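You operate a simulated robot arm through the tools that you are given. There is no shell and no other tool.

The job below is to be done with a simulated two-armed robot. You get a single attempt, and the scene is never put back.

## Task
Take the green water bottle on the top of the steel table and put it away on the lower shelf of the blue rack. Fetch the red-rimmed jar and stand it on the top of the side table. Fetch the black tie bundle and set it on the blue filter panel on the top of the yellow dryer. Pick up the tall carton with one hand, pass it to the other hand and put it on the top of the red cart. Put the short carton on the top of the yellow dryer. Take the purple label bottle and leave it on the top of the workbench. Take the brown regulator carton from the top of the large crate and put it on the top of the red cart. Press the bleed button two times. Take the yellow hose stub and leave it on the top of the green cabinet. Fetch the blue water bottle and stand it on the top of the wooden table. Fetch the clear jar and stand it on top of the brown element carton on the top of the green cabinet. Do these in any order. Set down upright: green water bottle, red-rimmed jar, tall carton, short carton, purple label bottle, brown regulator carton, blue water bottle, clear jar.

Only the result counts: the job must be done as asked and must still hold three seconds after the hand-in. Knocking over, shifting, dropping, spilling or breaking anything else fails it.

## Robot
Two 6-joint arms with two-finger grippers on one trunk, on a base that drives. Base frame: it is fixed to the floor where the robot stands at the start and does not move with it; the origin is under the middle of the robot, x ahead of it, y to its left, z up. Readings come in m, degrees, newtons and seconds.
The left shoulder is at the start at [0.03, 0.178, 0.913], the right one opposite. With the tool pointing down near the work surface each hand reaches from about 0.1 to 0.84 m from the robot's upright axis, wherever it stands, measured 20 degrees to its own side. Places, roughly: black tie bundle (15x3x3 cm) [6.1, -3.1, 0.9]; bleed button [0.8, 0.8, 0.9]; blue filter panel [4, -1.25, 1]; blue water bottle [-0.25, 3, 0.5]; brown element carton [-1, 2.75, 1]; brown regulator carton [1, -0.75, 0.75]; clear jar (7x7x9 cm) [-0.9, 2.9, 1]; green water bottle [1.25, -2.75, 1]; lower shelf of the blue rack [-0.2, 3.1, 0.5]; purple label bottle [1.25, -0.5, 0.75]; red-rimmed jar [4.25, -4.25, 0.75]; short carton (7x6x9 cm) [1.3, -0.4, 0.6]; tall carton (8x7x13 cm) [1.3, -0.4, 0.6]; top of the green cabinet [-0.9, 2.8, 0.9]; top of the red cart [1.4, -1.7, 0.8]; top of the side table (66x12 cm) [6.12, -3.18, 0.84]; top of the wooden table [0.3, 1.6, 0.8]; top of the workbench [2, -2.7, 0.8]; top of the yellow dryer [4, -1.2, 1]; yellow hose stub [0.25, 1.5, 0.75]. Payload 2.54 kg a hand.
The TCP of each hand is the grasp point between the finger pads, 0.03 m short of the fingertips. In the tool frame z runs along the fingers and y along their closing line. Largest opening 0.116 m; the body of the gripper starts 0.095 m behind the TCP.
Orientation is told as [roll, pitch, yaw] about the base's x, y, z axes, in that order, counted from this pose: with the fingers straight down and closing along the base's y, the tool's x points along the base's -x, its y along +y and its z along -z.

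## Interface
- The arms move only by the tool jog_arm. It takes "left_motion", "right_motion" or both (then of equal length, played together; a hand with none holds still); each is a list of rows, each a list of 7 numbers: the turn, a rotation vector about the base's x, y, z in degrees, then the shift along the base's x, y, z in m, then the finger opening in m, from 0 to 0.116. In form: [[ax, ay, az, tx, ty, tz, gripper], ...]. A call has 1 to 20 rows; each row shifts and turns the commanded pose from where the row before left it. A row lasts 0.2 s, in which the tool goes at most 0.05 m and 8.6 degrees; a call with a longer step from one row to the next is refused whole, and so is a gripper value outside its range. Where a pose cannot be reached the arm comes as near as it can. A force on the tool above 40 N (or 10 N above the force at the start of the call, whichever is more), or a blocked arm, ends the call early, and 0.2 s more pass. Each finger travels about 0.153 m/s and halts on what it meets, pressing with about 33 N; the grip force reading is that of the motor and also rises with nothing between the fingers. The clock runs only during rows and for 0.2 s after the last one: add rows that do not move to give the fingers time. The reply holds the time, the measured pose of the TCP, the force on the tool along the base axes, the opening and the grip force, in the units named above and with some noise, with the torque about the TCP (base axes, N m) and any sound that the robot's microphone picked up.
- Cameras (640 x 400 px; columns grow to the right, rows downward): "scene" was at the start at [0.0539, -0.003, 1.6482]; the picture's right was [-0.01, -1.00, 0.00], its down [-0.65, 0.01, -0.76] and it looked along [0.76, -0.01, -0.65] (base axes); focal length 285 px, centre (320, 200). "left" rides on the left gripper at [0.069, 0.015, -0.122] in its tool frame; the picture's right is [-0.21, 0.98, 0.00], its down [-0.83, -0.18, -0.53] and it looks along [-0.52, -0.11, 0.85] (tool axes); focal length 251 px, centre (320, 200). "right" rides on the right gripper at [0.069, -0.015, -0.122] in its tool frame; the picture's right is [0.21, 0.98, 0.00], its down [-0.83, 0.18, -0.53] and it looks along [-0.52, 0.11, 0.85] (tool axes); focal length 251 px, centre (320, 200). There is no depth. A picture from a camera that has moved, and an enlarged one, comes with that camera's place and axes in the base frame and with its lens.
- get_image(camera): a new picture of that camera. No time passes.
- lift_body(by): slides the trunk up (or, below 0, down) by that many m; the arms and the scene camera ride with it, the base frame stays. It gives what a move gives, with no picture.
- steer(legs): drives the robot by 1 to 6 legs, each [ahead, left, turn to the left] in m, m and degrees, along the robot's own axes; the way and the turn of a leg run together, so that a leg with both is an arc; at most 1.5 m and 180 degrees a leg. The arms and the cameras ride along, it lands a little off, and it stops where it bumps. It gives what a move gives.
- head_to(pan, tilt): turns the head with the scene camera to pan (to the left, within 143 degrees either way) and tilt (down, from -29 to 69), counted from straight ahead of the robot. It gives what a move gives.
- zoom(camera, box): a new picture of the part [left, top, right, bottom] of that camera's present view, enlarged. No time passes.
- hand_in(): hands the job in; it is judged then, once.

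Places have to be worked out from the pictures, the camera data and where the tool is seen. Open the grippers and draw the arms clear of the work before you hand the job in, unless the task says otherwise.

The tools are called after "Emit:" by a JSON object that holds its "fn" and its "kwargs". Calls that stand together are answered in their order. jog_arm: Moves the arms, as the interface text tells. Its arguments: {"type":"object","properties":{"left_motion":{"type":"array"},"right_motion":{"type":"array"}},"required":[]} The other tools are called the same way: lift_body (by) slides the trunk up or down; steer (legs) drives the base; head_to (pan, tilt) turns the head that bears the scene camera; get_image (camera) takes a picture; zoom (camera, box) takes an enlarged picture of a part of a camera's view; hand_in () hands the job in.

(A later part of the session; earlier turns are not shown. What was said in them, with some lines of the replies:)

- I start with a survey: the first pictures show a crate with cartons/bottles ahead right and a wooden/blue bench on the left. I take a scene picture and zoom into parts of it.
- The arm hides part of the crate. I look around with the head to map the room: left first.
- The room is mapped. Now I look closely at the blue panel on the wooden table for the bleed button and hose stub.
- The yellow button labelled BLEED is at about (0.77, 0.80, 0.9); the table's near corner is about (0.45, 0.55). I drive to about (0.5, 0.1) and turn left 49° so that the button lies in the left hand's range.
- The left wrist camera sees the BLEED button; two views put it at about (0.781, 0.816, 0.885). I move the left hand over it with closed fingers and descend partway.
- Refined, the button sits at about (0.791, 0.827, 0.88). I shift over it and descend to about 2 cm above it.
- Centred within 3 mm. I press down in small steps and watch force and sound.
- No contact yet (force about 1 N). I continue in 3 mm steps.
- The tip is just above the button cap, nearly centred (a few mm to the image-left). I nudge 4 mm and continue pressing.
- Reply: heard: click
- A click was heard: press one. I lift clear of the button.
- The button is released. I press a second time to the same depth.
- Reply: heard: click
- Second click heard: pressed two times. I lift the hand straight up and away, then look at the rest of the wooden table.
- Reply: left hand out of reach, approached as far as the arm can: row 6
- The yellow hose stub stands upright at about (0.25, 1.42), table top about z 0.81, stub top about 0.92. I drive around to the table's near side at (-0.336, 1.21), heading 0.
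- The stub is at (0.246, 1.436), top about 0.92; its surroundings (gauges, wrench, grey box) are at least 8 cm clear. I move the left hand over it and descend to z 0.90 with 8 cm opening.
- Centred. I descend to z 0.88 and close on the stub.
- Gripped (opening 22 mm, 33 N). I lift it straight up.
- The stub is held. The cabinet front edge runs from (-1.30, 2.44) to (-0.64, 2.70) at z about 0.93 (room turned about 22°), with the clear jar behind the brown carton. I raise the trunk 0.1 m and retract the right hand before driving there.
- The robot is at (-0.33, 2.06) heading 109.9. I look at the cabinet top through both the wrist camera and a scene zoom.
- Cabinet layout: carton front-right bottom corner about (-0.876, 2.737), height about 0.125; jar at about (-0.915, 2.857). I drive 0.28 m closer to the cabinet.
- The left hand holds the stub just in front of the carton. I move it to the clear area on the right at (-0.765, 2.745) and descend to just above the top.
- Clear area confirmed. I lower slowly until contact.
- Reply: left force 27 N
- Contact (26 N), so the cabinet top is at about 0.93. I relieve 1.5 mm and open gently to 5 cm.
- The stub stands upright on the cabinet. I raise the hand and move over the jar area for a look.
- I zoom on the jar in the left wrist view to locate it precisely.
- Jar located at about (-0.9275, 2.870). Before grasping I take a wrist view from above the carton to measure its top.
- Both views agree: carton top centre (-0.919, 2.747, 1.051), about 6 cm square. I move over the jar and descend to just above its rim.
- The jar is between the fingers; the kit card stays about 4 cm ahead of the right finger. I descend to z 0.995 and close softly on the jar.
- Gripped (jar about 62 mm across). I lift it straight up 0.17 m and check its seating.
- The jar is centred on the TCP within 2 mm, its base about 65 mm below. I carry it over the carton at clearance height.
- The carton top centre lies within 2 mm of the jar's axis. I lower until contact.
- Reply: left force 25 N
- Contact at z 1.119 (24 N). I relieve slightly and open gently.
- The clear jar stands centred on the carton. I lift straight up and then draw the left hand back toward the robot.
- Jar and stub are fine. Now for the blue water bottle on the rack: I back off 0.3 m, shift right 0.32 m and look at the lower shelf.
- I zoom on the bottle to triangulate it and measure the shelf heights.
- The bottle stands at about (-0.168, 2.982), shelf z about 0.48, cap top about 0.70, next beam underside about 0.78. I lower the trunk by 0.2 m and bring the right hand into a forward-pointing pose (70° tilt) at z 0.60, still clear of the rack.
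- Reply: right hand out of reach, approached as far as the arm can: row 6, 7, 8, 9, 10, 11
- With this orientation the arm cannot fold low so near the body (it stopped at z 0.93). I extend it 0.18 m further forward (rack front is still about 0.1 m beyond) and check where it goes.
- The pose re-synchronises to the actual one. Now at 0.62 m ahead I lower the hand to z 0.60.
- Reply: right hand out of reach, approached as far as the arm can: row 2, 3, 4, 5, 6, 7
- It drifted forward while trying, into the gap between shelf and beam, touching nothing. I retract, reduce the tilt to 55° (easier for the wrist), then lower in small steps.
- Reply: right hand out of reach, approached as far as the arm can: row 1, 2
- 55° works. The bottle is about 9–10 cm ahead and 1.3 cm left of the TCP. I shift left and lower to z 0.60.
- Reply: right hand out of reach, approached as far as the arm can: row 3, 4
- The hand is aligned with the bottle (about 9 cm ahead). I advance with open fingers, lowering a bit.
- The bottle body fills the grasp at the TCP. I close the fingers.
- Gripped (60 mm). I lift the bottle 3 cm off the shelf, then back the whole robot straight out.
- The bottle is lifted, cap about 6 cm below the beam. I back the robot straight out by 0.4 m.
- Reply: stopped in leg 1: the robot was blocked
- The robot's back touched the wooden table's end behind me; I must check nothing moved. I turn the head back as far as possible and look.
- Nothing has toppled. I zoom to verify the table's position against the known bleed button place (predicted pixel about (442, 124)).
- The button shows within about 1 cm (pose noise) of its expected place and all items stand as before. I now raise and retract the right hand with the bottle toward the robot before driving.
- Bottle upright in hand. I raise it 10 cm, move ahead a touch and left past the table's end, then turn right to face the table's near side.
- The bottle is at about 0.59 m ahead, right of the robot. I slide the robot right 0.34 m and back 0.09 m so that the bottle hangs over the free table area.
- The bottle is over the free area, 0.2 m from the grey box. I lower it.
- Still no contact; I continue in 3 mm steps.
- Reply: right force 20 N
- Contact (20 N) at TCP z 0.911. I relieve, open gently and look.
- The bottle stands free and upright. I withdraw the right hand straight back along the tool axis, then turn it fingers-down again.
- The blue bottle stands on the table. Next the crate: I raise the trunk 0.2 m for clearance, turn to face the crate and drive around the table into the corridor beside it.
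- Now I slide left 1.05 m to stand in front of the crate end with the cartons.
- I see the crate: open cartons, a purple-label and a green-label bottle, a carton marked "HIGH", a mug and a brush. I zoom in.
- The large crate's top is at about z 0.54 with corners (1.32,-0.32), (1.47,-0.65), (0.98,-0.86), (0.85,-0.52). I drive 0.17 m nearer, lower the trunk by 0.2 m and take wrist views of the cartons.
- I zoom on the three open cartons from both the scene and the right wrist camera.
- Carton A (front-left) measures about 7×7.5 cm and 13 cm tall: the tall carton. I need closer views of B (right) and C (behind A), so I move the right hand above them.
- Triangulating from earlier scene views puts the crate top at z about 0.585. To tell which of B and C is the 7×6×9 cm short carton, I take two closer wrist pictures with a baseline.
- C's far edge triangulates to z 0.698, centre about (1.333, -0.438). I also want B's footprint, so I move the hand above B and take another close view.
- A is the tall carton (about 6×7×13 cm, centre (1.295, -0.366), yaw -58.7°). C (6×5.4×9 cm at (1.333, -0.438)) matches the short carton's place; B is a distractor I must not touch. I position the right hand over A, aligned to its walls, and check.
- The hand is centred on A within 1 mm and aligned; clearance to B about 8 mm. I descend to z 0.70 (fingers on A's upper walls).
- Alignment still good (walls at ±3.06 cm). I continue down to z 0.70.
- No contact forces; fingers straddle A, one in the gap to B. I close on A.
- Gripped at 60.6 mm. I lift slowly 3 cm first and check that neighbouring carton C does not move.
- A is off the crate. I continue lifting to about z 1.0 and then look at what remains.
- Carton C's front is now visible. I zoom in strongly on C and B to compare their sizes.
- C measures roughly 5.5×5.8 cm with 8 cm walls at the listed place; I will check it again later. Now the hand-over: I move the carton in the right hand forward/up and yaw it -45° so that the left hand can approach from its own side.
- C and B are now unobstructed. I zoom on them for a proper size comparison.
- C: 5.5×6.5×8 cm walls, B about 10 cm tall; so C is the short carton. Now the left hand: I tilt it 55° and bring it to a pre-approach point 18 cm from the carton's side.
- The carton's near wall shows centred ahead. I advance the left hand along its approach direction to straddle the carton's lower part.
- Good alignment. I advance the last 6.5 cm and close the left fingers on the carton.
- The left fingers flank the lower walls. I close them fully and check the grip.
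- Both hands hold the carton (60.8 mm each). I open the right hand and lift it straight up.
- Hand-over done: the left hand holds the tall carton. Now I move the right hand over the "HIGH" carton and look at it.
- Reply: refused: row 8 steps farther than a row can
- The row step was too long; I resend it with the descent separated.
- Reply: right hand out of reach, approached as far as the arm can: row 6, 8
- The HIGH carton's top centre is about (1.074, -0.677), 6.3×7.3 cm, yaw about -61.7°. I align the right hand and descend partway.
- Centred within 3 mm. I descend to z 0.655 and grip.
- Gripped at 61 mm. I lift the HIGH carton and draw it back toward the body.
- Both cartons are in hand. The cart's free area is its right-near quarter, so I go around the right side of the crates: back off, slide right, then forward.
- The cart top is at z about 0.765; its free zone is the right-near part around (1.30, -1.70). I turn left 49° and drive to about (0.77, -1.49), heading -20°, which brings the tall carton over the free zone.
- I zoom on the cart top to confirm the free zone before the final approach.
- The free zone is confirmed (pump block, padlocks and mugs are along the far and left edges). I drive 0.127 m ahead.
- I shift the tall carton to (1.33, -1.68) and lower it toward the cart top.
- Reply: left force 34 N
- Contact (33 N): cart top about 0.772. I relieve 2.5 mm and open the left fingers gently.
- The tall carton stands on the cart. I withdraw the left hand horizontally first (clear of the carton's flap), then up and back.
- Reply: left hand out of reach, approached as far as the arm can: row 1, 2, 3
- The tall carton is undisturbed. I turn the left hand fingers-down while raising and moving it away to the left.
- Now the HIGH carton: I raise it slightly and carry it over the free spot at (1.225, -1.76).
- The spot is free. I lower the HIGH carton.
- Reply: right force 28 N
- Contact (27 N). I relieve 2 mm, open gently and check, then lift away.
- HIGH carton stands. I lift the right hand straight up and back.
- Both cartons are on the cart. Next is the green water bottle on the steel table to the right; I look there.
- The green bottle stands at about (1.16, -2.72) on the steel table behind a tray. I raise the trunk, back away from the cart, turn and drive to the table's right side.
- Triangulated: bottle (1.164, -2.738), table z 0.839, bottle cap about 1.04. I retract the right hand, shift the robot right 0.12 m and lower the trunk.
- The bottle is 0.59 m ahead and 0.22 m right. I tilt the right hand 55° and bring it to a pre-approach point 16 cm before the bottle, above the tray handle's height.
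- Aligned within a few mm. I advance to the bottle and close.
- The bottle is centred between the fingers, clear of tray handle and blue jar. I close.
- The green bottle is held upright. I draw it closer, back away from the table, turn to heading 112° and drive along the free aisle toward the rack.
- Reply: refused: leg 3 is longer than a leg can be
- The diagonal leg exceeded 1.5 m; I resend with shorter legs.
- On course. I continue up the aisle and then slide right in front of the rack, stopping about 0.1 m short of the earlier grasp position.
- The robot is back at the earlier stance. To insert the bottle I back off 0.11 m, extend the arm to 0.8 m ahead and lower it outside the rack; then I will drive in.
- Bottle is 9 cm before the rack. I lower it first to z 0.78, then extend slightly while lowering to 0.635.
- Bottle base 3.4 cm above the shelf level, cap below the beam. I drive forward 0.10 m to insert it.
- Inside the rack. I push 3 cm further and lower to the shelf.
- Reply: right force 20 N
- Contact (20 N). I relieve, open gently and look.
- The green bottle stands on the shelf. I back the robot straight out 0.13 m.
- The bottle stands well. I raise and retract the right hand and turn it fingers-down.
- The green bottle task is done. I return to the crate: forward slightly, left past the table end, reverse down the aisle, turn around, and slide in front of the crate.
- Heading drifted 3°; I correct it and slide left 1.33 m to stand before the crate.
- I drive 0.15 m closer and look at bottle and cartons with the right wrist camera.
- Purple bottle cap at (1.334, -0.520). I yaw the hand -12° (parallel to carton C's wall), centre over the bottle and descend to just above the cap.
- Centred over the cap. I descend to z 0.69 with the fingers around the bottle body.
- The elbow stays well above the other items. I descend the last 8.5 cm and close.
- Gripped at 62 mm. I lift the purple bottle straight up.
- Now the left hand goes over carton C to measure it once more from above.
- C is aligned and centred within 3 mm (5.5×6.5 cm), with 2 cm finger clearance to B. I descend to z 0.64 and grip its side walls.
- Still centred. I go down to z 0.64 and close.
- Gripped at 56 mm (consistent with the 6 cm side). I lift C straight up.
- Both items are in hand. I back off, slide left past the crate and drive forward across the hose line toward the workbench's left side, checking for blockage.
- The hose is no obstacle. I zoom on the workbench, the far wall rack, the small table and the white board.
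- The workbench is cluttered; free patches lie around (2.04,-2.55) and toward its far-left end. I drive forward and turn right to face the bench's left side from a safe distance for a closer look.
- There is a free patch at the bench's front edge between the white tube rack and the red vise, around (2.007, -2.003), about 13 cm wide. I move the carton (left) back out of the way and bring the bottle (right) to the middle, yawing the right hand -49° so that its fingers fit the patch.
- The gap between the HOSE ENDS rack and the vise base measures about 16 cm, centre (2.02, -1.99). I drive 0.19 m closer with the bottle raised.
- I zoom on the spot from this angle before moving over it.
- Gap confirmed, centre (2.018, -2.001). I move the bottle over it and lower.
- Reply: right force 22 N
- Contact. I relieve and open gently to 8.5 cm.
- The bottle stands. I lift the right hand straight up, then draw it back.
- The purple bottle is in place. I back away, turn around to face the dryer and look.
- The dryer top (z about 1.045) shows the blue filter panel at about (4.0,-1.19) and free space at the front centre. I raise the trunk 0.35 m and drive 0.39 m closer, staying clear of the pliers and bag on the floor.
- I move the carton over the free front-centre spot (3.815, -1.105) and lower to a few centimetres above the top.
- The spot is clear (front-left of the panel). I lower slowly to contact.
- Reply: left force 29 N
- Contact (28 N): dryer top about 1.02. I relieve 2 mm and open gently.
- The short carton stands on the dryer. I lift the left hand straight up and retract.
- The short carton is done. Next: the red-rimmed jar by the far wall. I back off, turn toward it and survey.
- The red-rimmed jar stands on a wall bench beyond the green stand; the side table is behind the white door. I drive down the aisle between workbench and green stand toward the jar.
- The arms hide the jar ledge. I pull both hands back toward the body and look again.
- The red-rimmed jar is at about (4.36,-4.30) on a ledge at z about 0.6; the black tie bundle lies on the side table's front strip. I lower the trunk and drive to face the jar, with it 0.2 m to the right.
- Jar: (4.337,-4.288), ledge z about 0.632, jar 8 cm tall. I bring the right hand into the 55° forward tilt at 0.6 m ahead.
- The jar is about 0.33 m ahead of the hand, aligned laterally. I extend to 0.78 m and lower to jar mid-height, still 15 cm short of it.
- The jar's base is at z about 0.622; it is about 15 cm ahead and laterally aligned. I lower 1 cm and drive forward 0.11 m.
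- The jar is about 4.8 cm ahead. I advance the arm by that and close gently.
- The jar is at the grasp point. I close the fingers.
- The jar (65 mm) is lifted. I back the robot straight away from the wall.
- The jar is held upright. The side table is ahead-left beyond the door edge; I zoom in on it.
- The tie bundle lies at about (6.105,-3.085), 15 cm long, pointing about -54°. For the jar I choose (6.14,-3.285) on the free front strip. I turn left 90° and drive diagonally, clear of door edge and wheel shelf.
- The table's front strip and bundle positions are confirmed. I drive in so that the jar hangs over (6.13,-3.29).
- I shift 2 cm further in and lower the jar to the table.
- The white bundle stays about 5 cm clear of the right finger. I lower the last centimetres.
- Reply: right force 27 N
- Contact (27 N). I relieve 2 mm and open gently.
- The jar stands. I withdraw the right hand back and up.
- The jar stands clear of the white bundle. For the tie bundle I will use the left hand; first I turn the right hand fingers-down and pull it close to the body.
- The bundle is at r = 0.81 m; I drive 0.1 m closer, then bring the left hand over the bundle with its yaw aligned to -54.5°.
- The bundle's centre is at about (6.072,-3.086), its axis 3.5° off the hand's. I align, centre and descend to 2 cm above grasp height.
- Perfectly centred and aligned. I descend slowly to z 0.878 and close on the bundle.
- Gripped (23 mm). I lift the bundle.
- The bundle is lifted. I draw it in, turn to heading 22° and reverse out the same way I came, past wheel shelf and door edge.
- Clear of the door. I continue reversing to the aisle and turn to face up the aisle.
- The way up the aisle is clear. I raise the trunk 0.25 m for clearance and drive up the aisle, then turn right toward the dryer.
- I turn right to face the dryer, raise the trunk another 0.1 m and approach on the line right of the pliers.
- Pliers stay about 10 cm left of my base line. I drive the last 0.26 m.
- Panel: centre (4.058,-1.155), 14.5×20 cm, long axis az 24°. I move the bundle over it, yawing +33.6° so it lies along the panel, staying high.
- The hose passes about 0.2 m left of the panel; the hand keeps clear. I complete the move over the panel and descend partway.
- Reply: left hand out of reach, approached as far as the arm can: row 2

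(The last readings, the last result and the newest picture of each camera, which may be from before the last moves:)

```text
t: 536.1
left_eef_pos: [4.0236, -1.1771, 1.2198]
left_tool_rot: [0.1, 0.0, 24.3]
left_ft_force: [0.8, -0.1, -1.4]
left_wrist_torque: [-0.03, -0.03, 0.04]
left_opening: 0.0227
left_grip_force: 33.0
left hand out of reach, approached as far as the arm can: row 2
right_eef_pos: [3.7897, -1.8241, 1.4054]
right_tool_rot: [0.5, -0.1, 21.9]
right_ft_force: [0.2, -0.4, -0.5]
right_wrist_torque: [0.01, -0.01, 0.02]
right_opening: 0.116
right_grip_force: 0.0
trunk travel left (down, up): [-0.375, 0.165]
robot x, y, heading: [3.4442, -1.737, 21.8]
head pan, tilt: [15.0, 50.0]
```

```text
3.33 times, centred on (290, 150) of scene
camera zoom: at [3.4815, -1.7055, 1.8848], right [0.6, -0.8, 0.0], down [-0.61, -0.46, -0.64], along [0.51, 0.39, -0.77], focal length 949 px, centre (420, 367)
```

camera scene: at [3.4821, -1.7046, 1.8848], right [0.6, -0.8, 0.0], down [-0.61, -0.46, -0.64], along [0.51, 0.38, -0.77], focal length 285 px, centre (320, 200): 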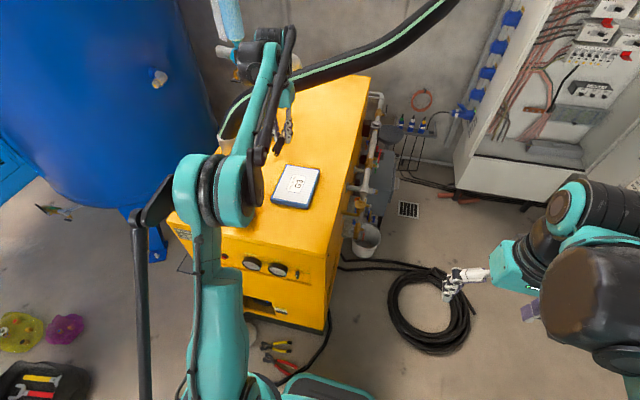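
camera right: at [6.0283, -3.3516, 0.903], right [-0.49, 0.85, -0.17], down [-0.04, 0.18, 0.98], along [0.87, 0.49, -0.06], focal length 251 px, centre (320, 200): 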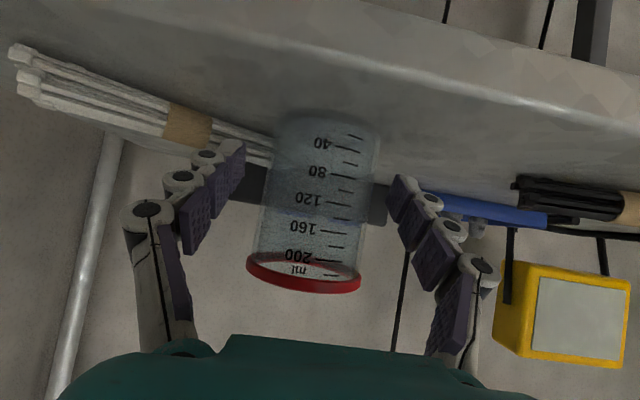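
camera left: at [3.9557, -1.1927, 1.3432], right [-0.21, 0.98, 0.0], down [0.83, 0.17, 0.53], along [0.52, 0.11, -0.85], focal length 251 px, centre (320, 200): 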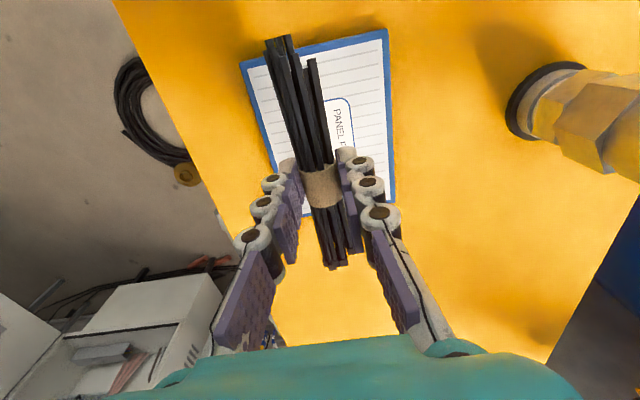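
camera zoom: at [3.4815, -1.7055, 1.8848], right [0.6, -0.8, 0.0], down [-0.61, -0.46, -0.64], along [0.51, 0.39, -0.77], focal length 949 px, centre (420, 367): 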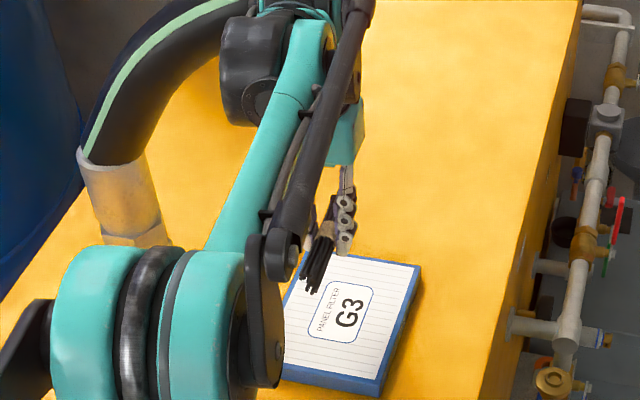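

The bundle is over the panel but about 4 cm toward its front edge (reach limit at that height). I lower further and then push forward where the reach is better.

Emit:
{"fn": "jog_arm", "kwargs": {"left_motion": [[0, 0, 0, 0, 0, -0.04, 0.01], [0, 0, 0, 0, 0, -0.04, 0.01], [0, 0, 0, 0.0137, 0.0062, 0, 0.01], [0, 0, 0, 0.0137, 0.0062, 0, 0.01], [0, 0, 0, 0, 0, 0, 0.01]]}}

Emit:
{"fn": "get_image", "kwargs": {"camera": "left"}}

Emit:
{"fn": "zoom", "kwargs": {"camera": "scene", "box": [200, 90, 380, 210]}}

```text
t: 537.3
left_eef_pos: [4.0501, -1.1623, 1.1401]
left_tool_rot: [0.0, 0.1, 24.3]
left_ft_force: [0.0, -0.2, -0.7]
left_wrist_torque: [0.02, 0.02, -0.01]
left_opening: 0.0224
left_grip_force: 33.3
right_eef_pos: [3.7903, -1.8241, 1.4047]
right_tool_rot: [0.4, -0.2, 21.9]
right_ft_force: [-0.4, -0.7, 0.1]
right_wrist_torque: [0.04, -0.01, -0.01]
right_opening: 0.1161
right_grip_force: 0.0
trunk travel left (down, up): [-0.375, 0.165]
robot x, y, heading: [3.4484, -1.7409, 21.7]
head pan, tilt: [15.0, 50.0]
```

```text
taken
camera left: at [3.9821, -1.1788, 1.263], right [-0.21, 0.98, 0.0], down [0.83, 0.17, 0.53], along [0.52, 0.11, -0.85], focal length 251 px, centre (320, 200)
```

left: 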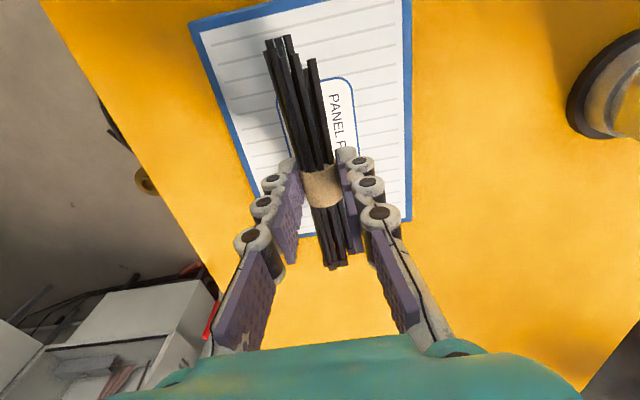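

```text
3.33 times, centred on (290, 150) of scene
camera zoom: at [3.4811, -1.7053, 1.8848], right [0.6, -0.8, 0.0], down [-0.61, -0.46, -0.64], along [0.51, 0.39, -0.77], focal length 949 px, centre (420, 367)
```

zoom: 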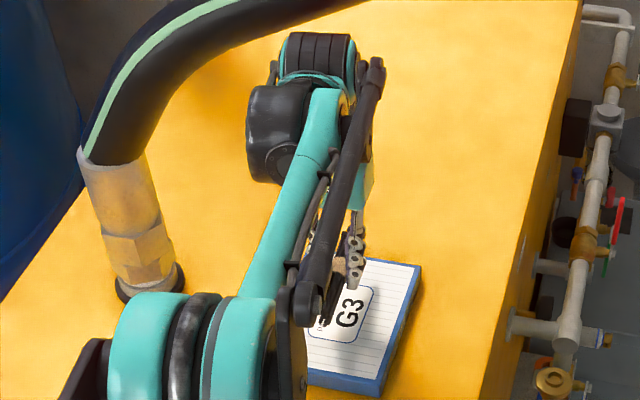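

The bundle is centred on the panel within about 1 cm. I lower it slowly.

Emit:
{"fn": "jog_arm", "kwargs": {"left_motion": [[0, 0, 0, -0.002, 0.006, -0.02, 0.01], [0, 0, 0, 0, 0, -0.015, 0.01], [0, 0, 0, 0, 0, -0.008, 0.01], [0, 0, 0, 0, 0, 0, 0.01]]}}

Emit:
{"fn": "jog_arm", "kwargs": {"left_motion": [[0, 0, 0, 0, 0, -0.004, 0.01], [0, 0, 0, 0, 0, -0.004, 0.01], [0, 0, 0, 0, 0, -0.003, 0.01]]}}

```text
t: 538.3
left_eef_pos: [4.0474, -1.1572, 1.0975]
left_tool_rot: [0.0, 0.0, 24.2]
left_ft_force: [0.5, 0.3, -0.3]
left_wrist_torque: [-0.01, 0.0, -0.04]
left_opening: 0.0227
left_grip_force: 32.8
right_eef_pos: [3.7914, -1.8236, 1.4053]
right_tool_rot: [0.4, -0.1, 21.8]
right_ft_force: [1.0, -0.8, 0.1]
right_wrist_torque: [0.02, 0.03, -0.02]
right_opening: 0.1159
right_grip_force: 0.1
trunk travel left (down, up): [-0.375, 0.165]
robot x, y, heading: [3.4503, -1.7389, 21.6]
head pan, tilt: [15.0, 50.0]
```

```text
t: 539.1
left_eef_pos: [4.0469, -1.157, 1.0869]
left_tool_rot: [-0.1, 0.0, 24.3]
left_ft_force: [2.2, 1.6, 5.7]
left_wrist_torque: [0.02, -0.08, 0.02]
left_opening: 0.0228
left_grip_force: 33.4
right_eef_pos: [3.7905, -1.8247, 1.4048]
right_tool_rot: [0.5, -0.1, 21.9]
right_ft_force: [0.4, -0.9, -0.1]
right_wrist_torque: [0.03, 0.0, 0.0]
right_opening: 0.1157
right_grip_force: 0.1
trunk travel left (down, up): [-0.375, 0.165]
robot x, y, heading: [3.4457, -1.74, 21.5]
head pan, tilt: [15.0, 50.0]
```

Light contact (6 N). I open the fingers gently.

Emit:
{"fn": "jog_arm", "kwargs": {"left_motion": [[0, 0, 0, 0, 0, 0, 0.024], [0, 0, 0, 0, 0, 0, 0.028], [0, 0, 0, 0, 0, 0, 0.035], [0, 0, 0, 0, 0, 0, 0.05], [0, 0, 0, 0, 0, 0, 0.06], [0, 0, 0, 0, 0, 0, 0.06]]}}

Emit:
{"fn": "get_image", "kwargs": {"camera": "left"}}

Emit:
{"fn": "zoom", "kwargs": {"camera": "scene", "box": [200, 90, 380, 210]}}

```text
t: 540.5
left_eef_pos: [4.0466, -1.1573, 1.0863]
left_tool_rot: [-0.1, 0.1, 24.3]
left_ft_force: [0.3, 0.5, 0.3]
left_wrist_torque: [0.0, 0.01, 0.01]
left_opening: 0.06
left_grip_force: 0.0
right_eef_pos: [3.7914, -1.824, 1.405]
right_tool_rot: [0.4, -0.1, 21.9]
right_ft_force: [-0.8, -0.1, -0.9]
right_wrist_torque: [0.03, -0.02, 0.02]
right_opening: 0.1162
right_grip_force: 0.0
trunk travel left (down, up): [-0.375, 0.165]
robot x, y, heading: [3.4498, -1.7409, 21.9]
head pan, tilt: [15.0, 50.0]
```

```text
taken
camera left: at [3.9801, -1.1727, 1.209], right [-0.21, 0.98, 0.0], down [0.83, 0.17, 0.53], along [0.52, 0.11, -0.85], focal length 251 px, centre (320, 200)
```

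left: 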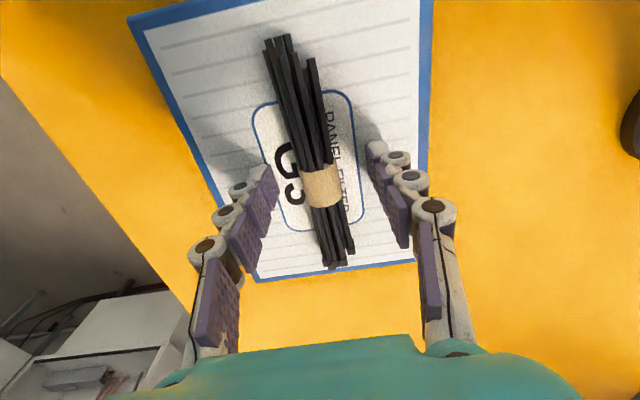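

```text
3.33 times, centred on (290, 150) of scene
camera zoom: at [3.4816, -1.705, 1.8848], right [0.6, -0.8, 0.0], down [-0.61, -0.46, -0.64], along [0.51, 0.38, -0.77], focal length 949 px, centre (420, 367)
```

zoom: 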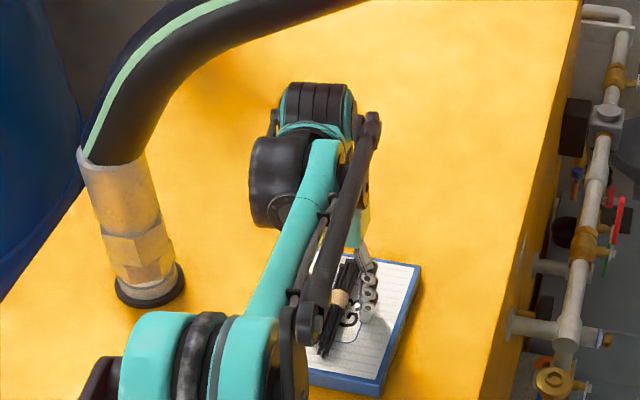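

The bundle lies on the filter panel. I lift the left hand straight up and retract.

Emit:
{"fn": "jog_arm", "kwargs": {"left_motion": [[0, 0, 0, 0, 0, 0.015, 0.06], [0, 0, 0, 0, 0, 0.03, 0.06], [0, 0, 0, 0, 0, 0.04, 0.06], [0, 0, 0, 0, 0, 0.04, 0.08], [0, 0, 0, -0.037, -0.016, 0.01, 0.1], [0, 0, 0, -0.037, -0.016, 0.01, 0.116], [0, 0, 0, -0.037, -0.016, 0.02, 0.116], [0, 0, 0, -0.037, -0.016, 0.02, 0.116], [0, 0, 0, -0.037, -0.016, 0.02, 0.116], [0, 0, 0, -0.037, -0.016, 0, 0.116], [0, 0, 0, -0.037, -0.016, 0, 0.116], [0, 0, 0, 0, 0, 0, 0.116]]}}

Emit:
{"fn": "get_image", "kwargs": {"camera": "scene"}}

Emit:
{"fn": "zoom", "kwargs": {"camera": "scene", "box": [180, 90, 400, 250]}}

```text
t: 543.1
left_eef_pos: [3.7885, -1.2693, 1.2906]
left_tool_rot: [0.0, 0.1, 24.2]
left_ft_force: [1.0, 0.9, 0.7]
left_wrist_torque: [-0.03, 0.04, 0.02]
left_opening: 0.116
left_grip_force: 0.0
right_eef_pos: [3.7915, -1.8233, 1.4048]
right_tool_rot: [0.5, 0.0, 21.9]
right_ft_force: [0.5, -0.7, -0.6]
right_wrist_torque: [-0.03, 0.03, -0.03]
right_opening: 0.1159
right_grip_force: 0.0
trunk travel left (down, up): [-0.375, 0.165]
robot x, y, heading: [3.4457, -1.7412, 22.3]
head pan, tilt: [15.0, 50.0]
```

```text
taken
camera scene: at [3.4834, -1.704, 1.8847], right [0.6, -0.8, 0.0], down [-0.61, -0.46, -0.64], along [0.51, 0.38, -0.77], focal length 285 px, centre (320, 200)
```

scene: 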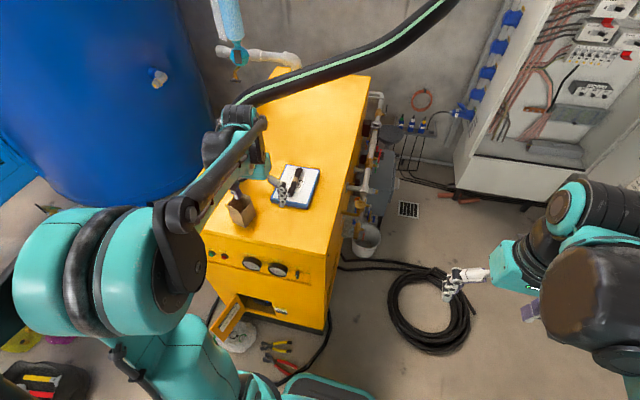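

```text
2.50 times, centred on (290, 170) of scene
camera zoom: at [3.4834, -1.704, 1.8847], right [0.6, -0.8, 0.0], down [-0.61, -0.46, -0.64], along [0.51, 0.38, -0.77], focal length 712 px, centre (395, 275)
```

zoom: 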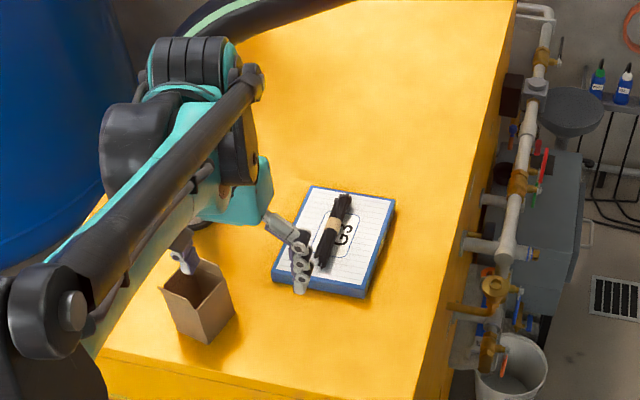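

The bundle rests fully on the panel and the short carton stands next to it. I retract the left hand further and back the robot away.

Emit:
{"fn": "jog_arm", "kwargs": {"left_motion": [[0, 0, 0, -0.02, -0.03, 0.03, 0.116], [0, 0, 0, -0.03, -0.03, 0.02, 0.116], [0, 0, 0, -0.03, -0.03, 0.0, 0.116], [0, 0, 0, -0.03, -0.02, 0, 0.116], [0, 0, 0, -0.03, -0.01, 0, 0.116]]}}

Emit:
{"fn": "steer", "kwargs": {"legs": [[-0.45, 0, 0]]}}

Emit:
{"fn": "head_to", "kwargs": {"pan": 5, "tilt": 30}}

Emit:
{"fn": "get_image", "kwargs": {"camera": "scene"}}

Emit:
{"fn": "zoom", "kwargs": {"camera": "scene", "box": [220, 60, 400, 220]}}

```text
t: 544.3
left_eef_pos: [3.6451, -1.3911, 1.3414]
left_tool_rot: [0.1, -0.1, 24.4]
left_ft_force: [-0.9, 0.4, 0.0]
left_wrist_torque: [-0.01, -0.04, 0.03]
left_opening: 0.1161
left_grip_force: 0.1
right_eef_pos: [3.7889, -1.8238, 1.4052]
right_tool_rot: [0.4, -0.1, 21.9]
right_ft_force: [0.1, 0.1, -1.0]
right_wrist_torque: [0.02, -0.04, 0.0]
right_opening: 0.1161
right_grip_force: 0.2
trunk travel left (down, up): [-0.375, 0.165]
robot x, y, heading: [3.4467, -1.7406, 21.7]
head pan, tilt: [15.0, 50.0]
```

```text
t: 547.1
left_eef_pos: [3.2265, -1.5589, 1.3417]
left_tool_rot: [0.0, 0.0, 24.3]
left_ft_force: [0.6, 0.2, -0.7]
left_wrist_torque: [0.04, 0.02, 0.03]
left_opening: 0.1162
left_grip_force: 0.1
right_eef_pos: [3.3687, -1.9923, 1.4046]
right_tool_rot: [0.4, -0.1, 21.9]
right_ft_force: [0.6, 0.2, -0.7]
right_wrist_torque: [0.02, -0.03, -0.01]
right_opening: 0.1162
right_grip_force: 0.1
trunk travel left (down, up): [-0.375, 0.165]
robot x, y, heading: [3.0249, -1.9078, 21.8]
head pan, tilt: [15.0, 50.0]
```

```text
t: 547.9
left_eef_pos: [3.2252, -1.5597, 1.3411]
left_tool_rot: [0.0, 0.0, 24.3]
left_ft_force: [-0.1, 0.1, 0.8]
left_wrist_torque: [-0.01, 0.02, 0.0]
left_opening: 0.1161
left_grip_force: 0.1
right_eef_pos: [3.3688, -1.9911, 1.4055]
right_tool_rot: [0.4, -0.1, 21.9]
right_ft_force: [0.2, 0.4, -0.7]
right_wrist_torque: [0.03, -0.02, 0.0]
right_opening: 0.1158
right_grip_force: 0.1
trunk travel left (down, up): [-0.375, 0.165]
robot x, y, heading: [3.0293, -1.909, 21.7]
head pan, tilt: [5.0, 30.0]
```

```text
taken
camera scene: at [3.0791, -1.8788, 1.9142], right [0.45, -0.89, 0.0], down [-0.45, -0.23, -0.87], along [0.77, 0.39, -0.5], focal length 285 px, centre (320, 200)
```

scene: 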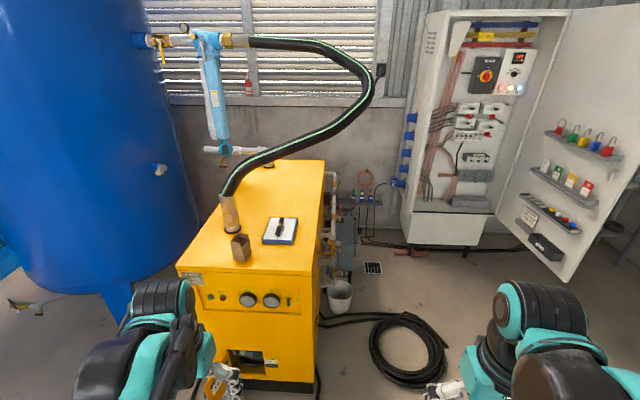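

```text
2.50 times, centred on (310, 140) of scene
camera zoom: at [3.0791, -1.8788, 1.9142], right [0.45, -0.89, 0.0], down [-0.45, -0.23, -0.87], along [0.77, 0.39, -0.5], focal length 712 px, centre (345, 350)
```

zoom: 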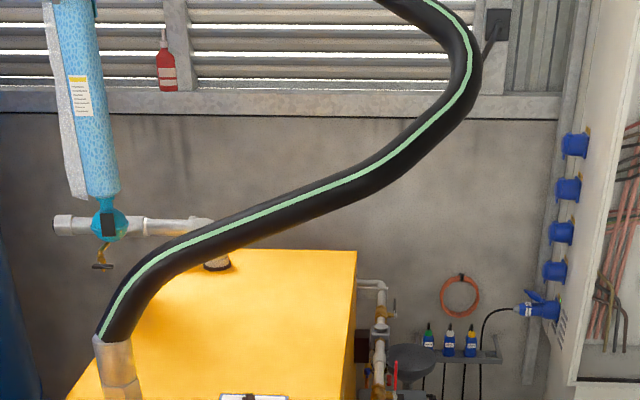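

Dryer result looks right. I take a last look back at workbench, cart and crate.

Emit:
{"fn": "head_to", "kwargs": {"pan": 143, "tilt": 20}}

Emit:
{"fn": "get_image", "kwargs": {"camera": "scene"}}

Emit:
{"fn": "zoom", "kwargs": {"camera": "scene", "box": [160, 120, 420, 290]}}

Emit:
{"fn": "zoom", "kwargs": {"camera": "scene", "box": [360, 40, 560, 160]}}

```text
t: 550.1
left_eef_pos: [3.2243, -1.5578, 1.3413]
left_tool_rot: [0.1, 0.0, 24.3]
left_ft_force: [-0.6, -0.3, 0.2]
left_wrist_torque: [0.0, 0.02, -0.02]
left_opening: 0.116
left_grip_force: 0.2
right_eef_pos: [3.3686, -1.9924, 1.4061]
right_tool_rot: [0.3, 0.0, 21.9]
right_ft_force: [-0.4, -1.0, 0.5]
right_wrist_torque: [-0.01, 0.01, 0.0]
right_opening: 0.1162
right_grip_force: 0.0
trunk travel left (down, up): [-0.375, 0.165]
robot x, y, heading: [3.0271, -1.9065, 22.1]
head pan, tilt: [143.0, 20.0]
```

```text
taken
camera scene: at [2.9081, -1.8952, 1.9304], right [0.26, 0.96, 0.0], down [0.33, -0.09, -0.94], along [-0.91, 0.25, -0.34], focal length 285 px, centre (320, 200)
```

scene: 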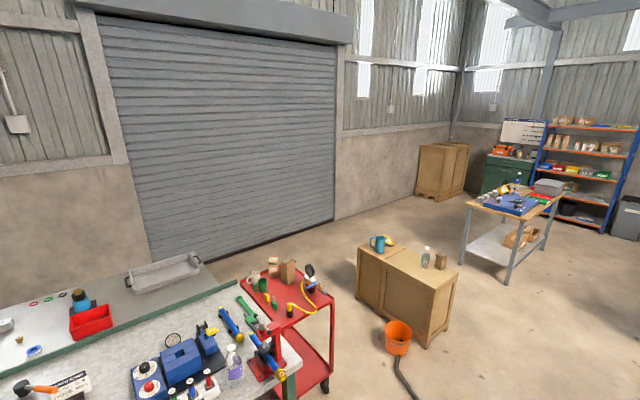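

```text
2.35 times, centred on (290, 205) of scene
camera zoom: at [2.9081, -1.8952, 1.9304], right [0.26, 0.96, 0.0], down [0.33, -0.09, -0.94], along [-0.91, 0.25, -0.34], focal length 670 px, centre (391, 188)
```

zoom: 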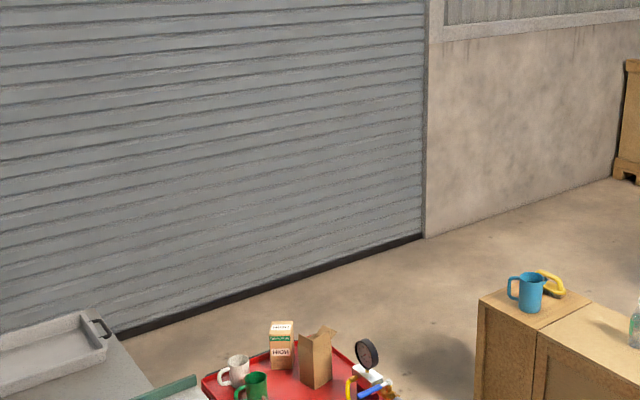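

```text
3.20 times, centred on (460, 100) of scene
camera zoom: at [2.9081, -1.8952, 1.9304], right [0.26, 0.96, 0.0], down [0.33, -0.09, -0.94], along [-0.91, 0.25, -0.34], focal length 911 px, centre (-128, 520)
```

zoom: 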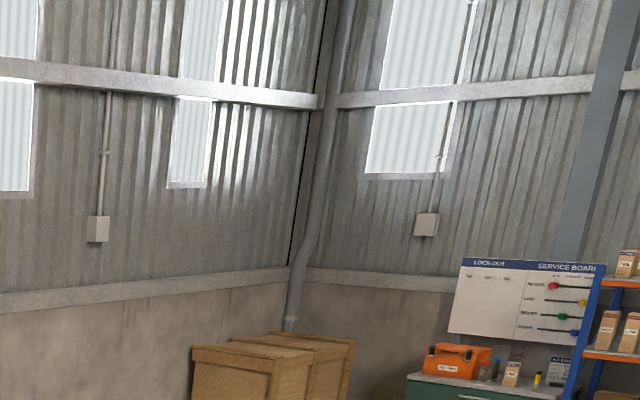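

Emit:
{"fn": "zoom", "kwargs": {"camera": "scene", "box": [450, 110, 640, 230]}}

Emit:
{"fn": "zoom", "kwargs": {"camera": "scene", "box": [120, 250, 330, 400]}}

Emit:
{"fn": "zoom", "kwargs": {"camera": "scene", "box": [480, 110, 560, 170]}}

```text
3.33 times, centred on (545, 170) of scene
camera zoom: at [2.9081, -1.8952, 1.9304], right [0.26, 0.96, 0.0], down [0.33, -0.09, -0.94], along [-0.91, 0.25, -0.34], focal length 949 px, centre (-430, 300)
```

zoom: 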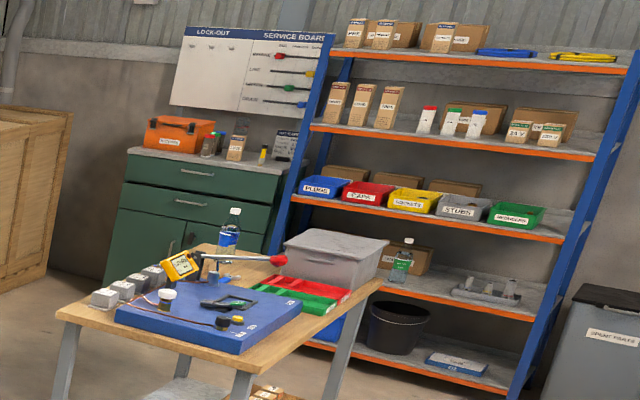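

```text
2.67 times, centred on (225, 325) of scene
camera zoom: at [2.9081, -1.8952, 1.9304], right [0.26, 0.96, 0.0], down [0.33, -0.09, -0.94], along [-0.91, 0.25, -0.34], focal length 759 px, centre (573, -133)
```

zoom: 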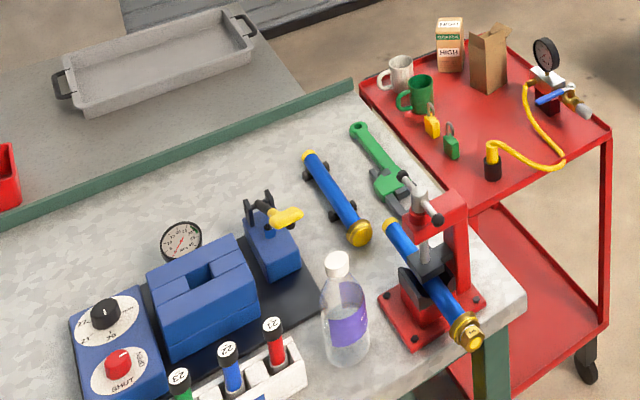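

```text
6.67 times, centred on (520, 140) of scene
camera zoom: at [2.9081, -1.8952, 1.9304], right [0.26, 0.96, 0.0], down [0.33, -0.09, -0.94], along [-0.91, 0.25, -0.34], focal length 1897 px, centre (-1013, 600)
```

zoom: 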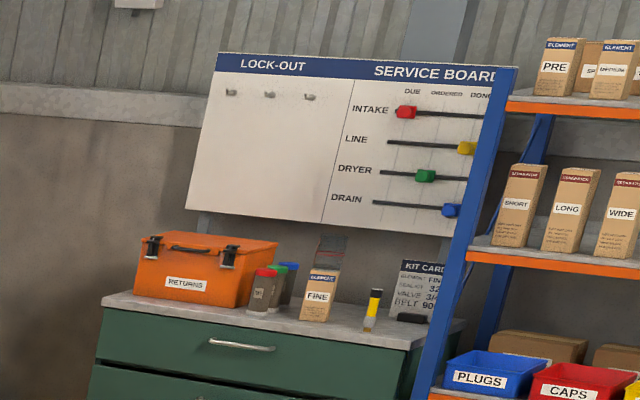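

Everything is in place: the jar on the FINE carton and the stub on the cabinet, the blue bottle on the wooden table, the green bottle on the rack shelf, both cartons on the cart, the purple bottle on the workbench, and the dryer and side table items set. Both grippers are open and the arms are clear, so I hand in.

Emit:
{"fn": "hand_in", "kwargs": {}}

```text
The job is handed in.
```

All eleven parts of the job are done, and I have handed it in. I don't have the judge's verdict.

| Task | Where it ended up |
|---|---|
| Green water bottle | Upright on the lower shelf of the blue rack |
| Red-rimmed jar | Upright on the front strip of the side table |
| Black tie bundle | Lying on the blue filter panel on the yellow dryer |
| Tall carton | Passed from the right hand to the left, upright on the red cart |
| Short carton | Upright on the yellow dryer |
| Purple label bottle | Upright on the workbench, between the hose-ends rack and the red vise |
| Brown regulator carton | Upright on the red cart |
| Bleed button | Pressed twice, with a click heard each time |
| Yellow hose stub | Standing on the green cabinet |
| Blue water bottle | Upright on the wooden table |
| Clear jar | Standing on the brown element carton on the green cabinet |

Before handing in I looked back over most of the room, and everything I could see was in place. The side table was out of view by then; the jar stood steady when I last saw it. Both grippers are open and the arms are clear.

Two points could affect the result:
- **Bump:** while backing out of the rack with the blue bottle, the robot's base touched the end of the wooden table. The items on it still stood as before. The bleed button appeared within about 1 cm of where I expected, which is about my measuring error, so I can't fully rule out a small shift.
- **Short carton:** three open cartons stood together on the crate. I took the one that best matched the listed place and size, and left the other one where it was.
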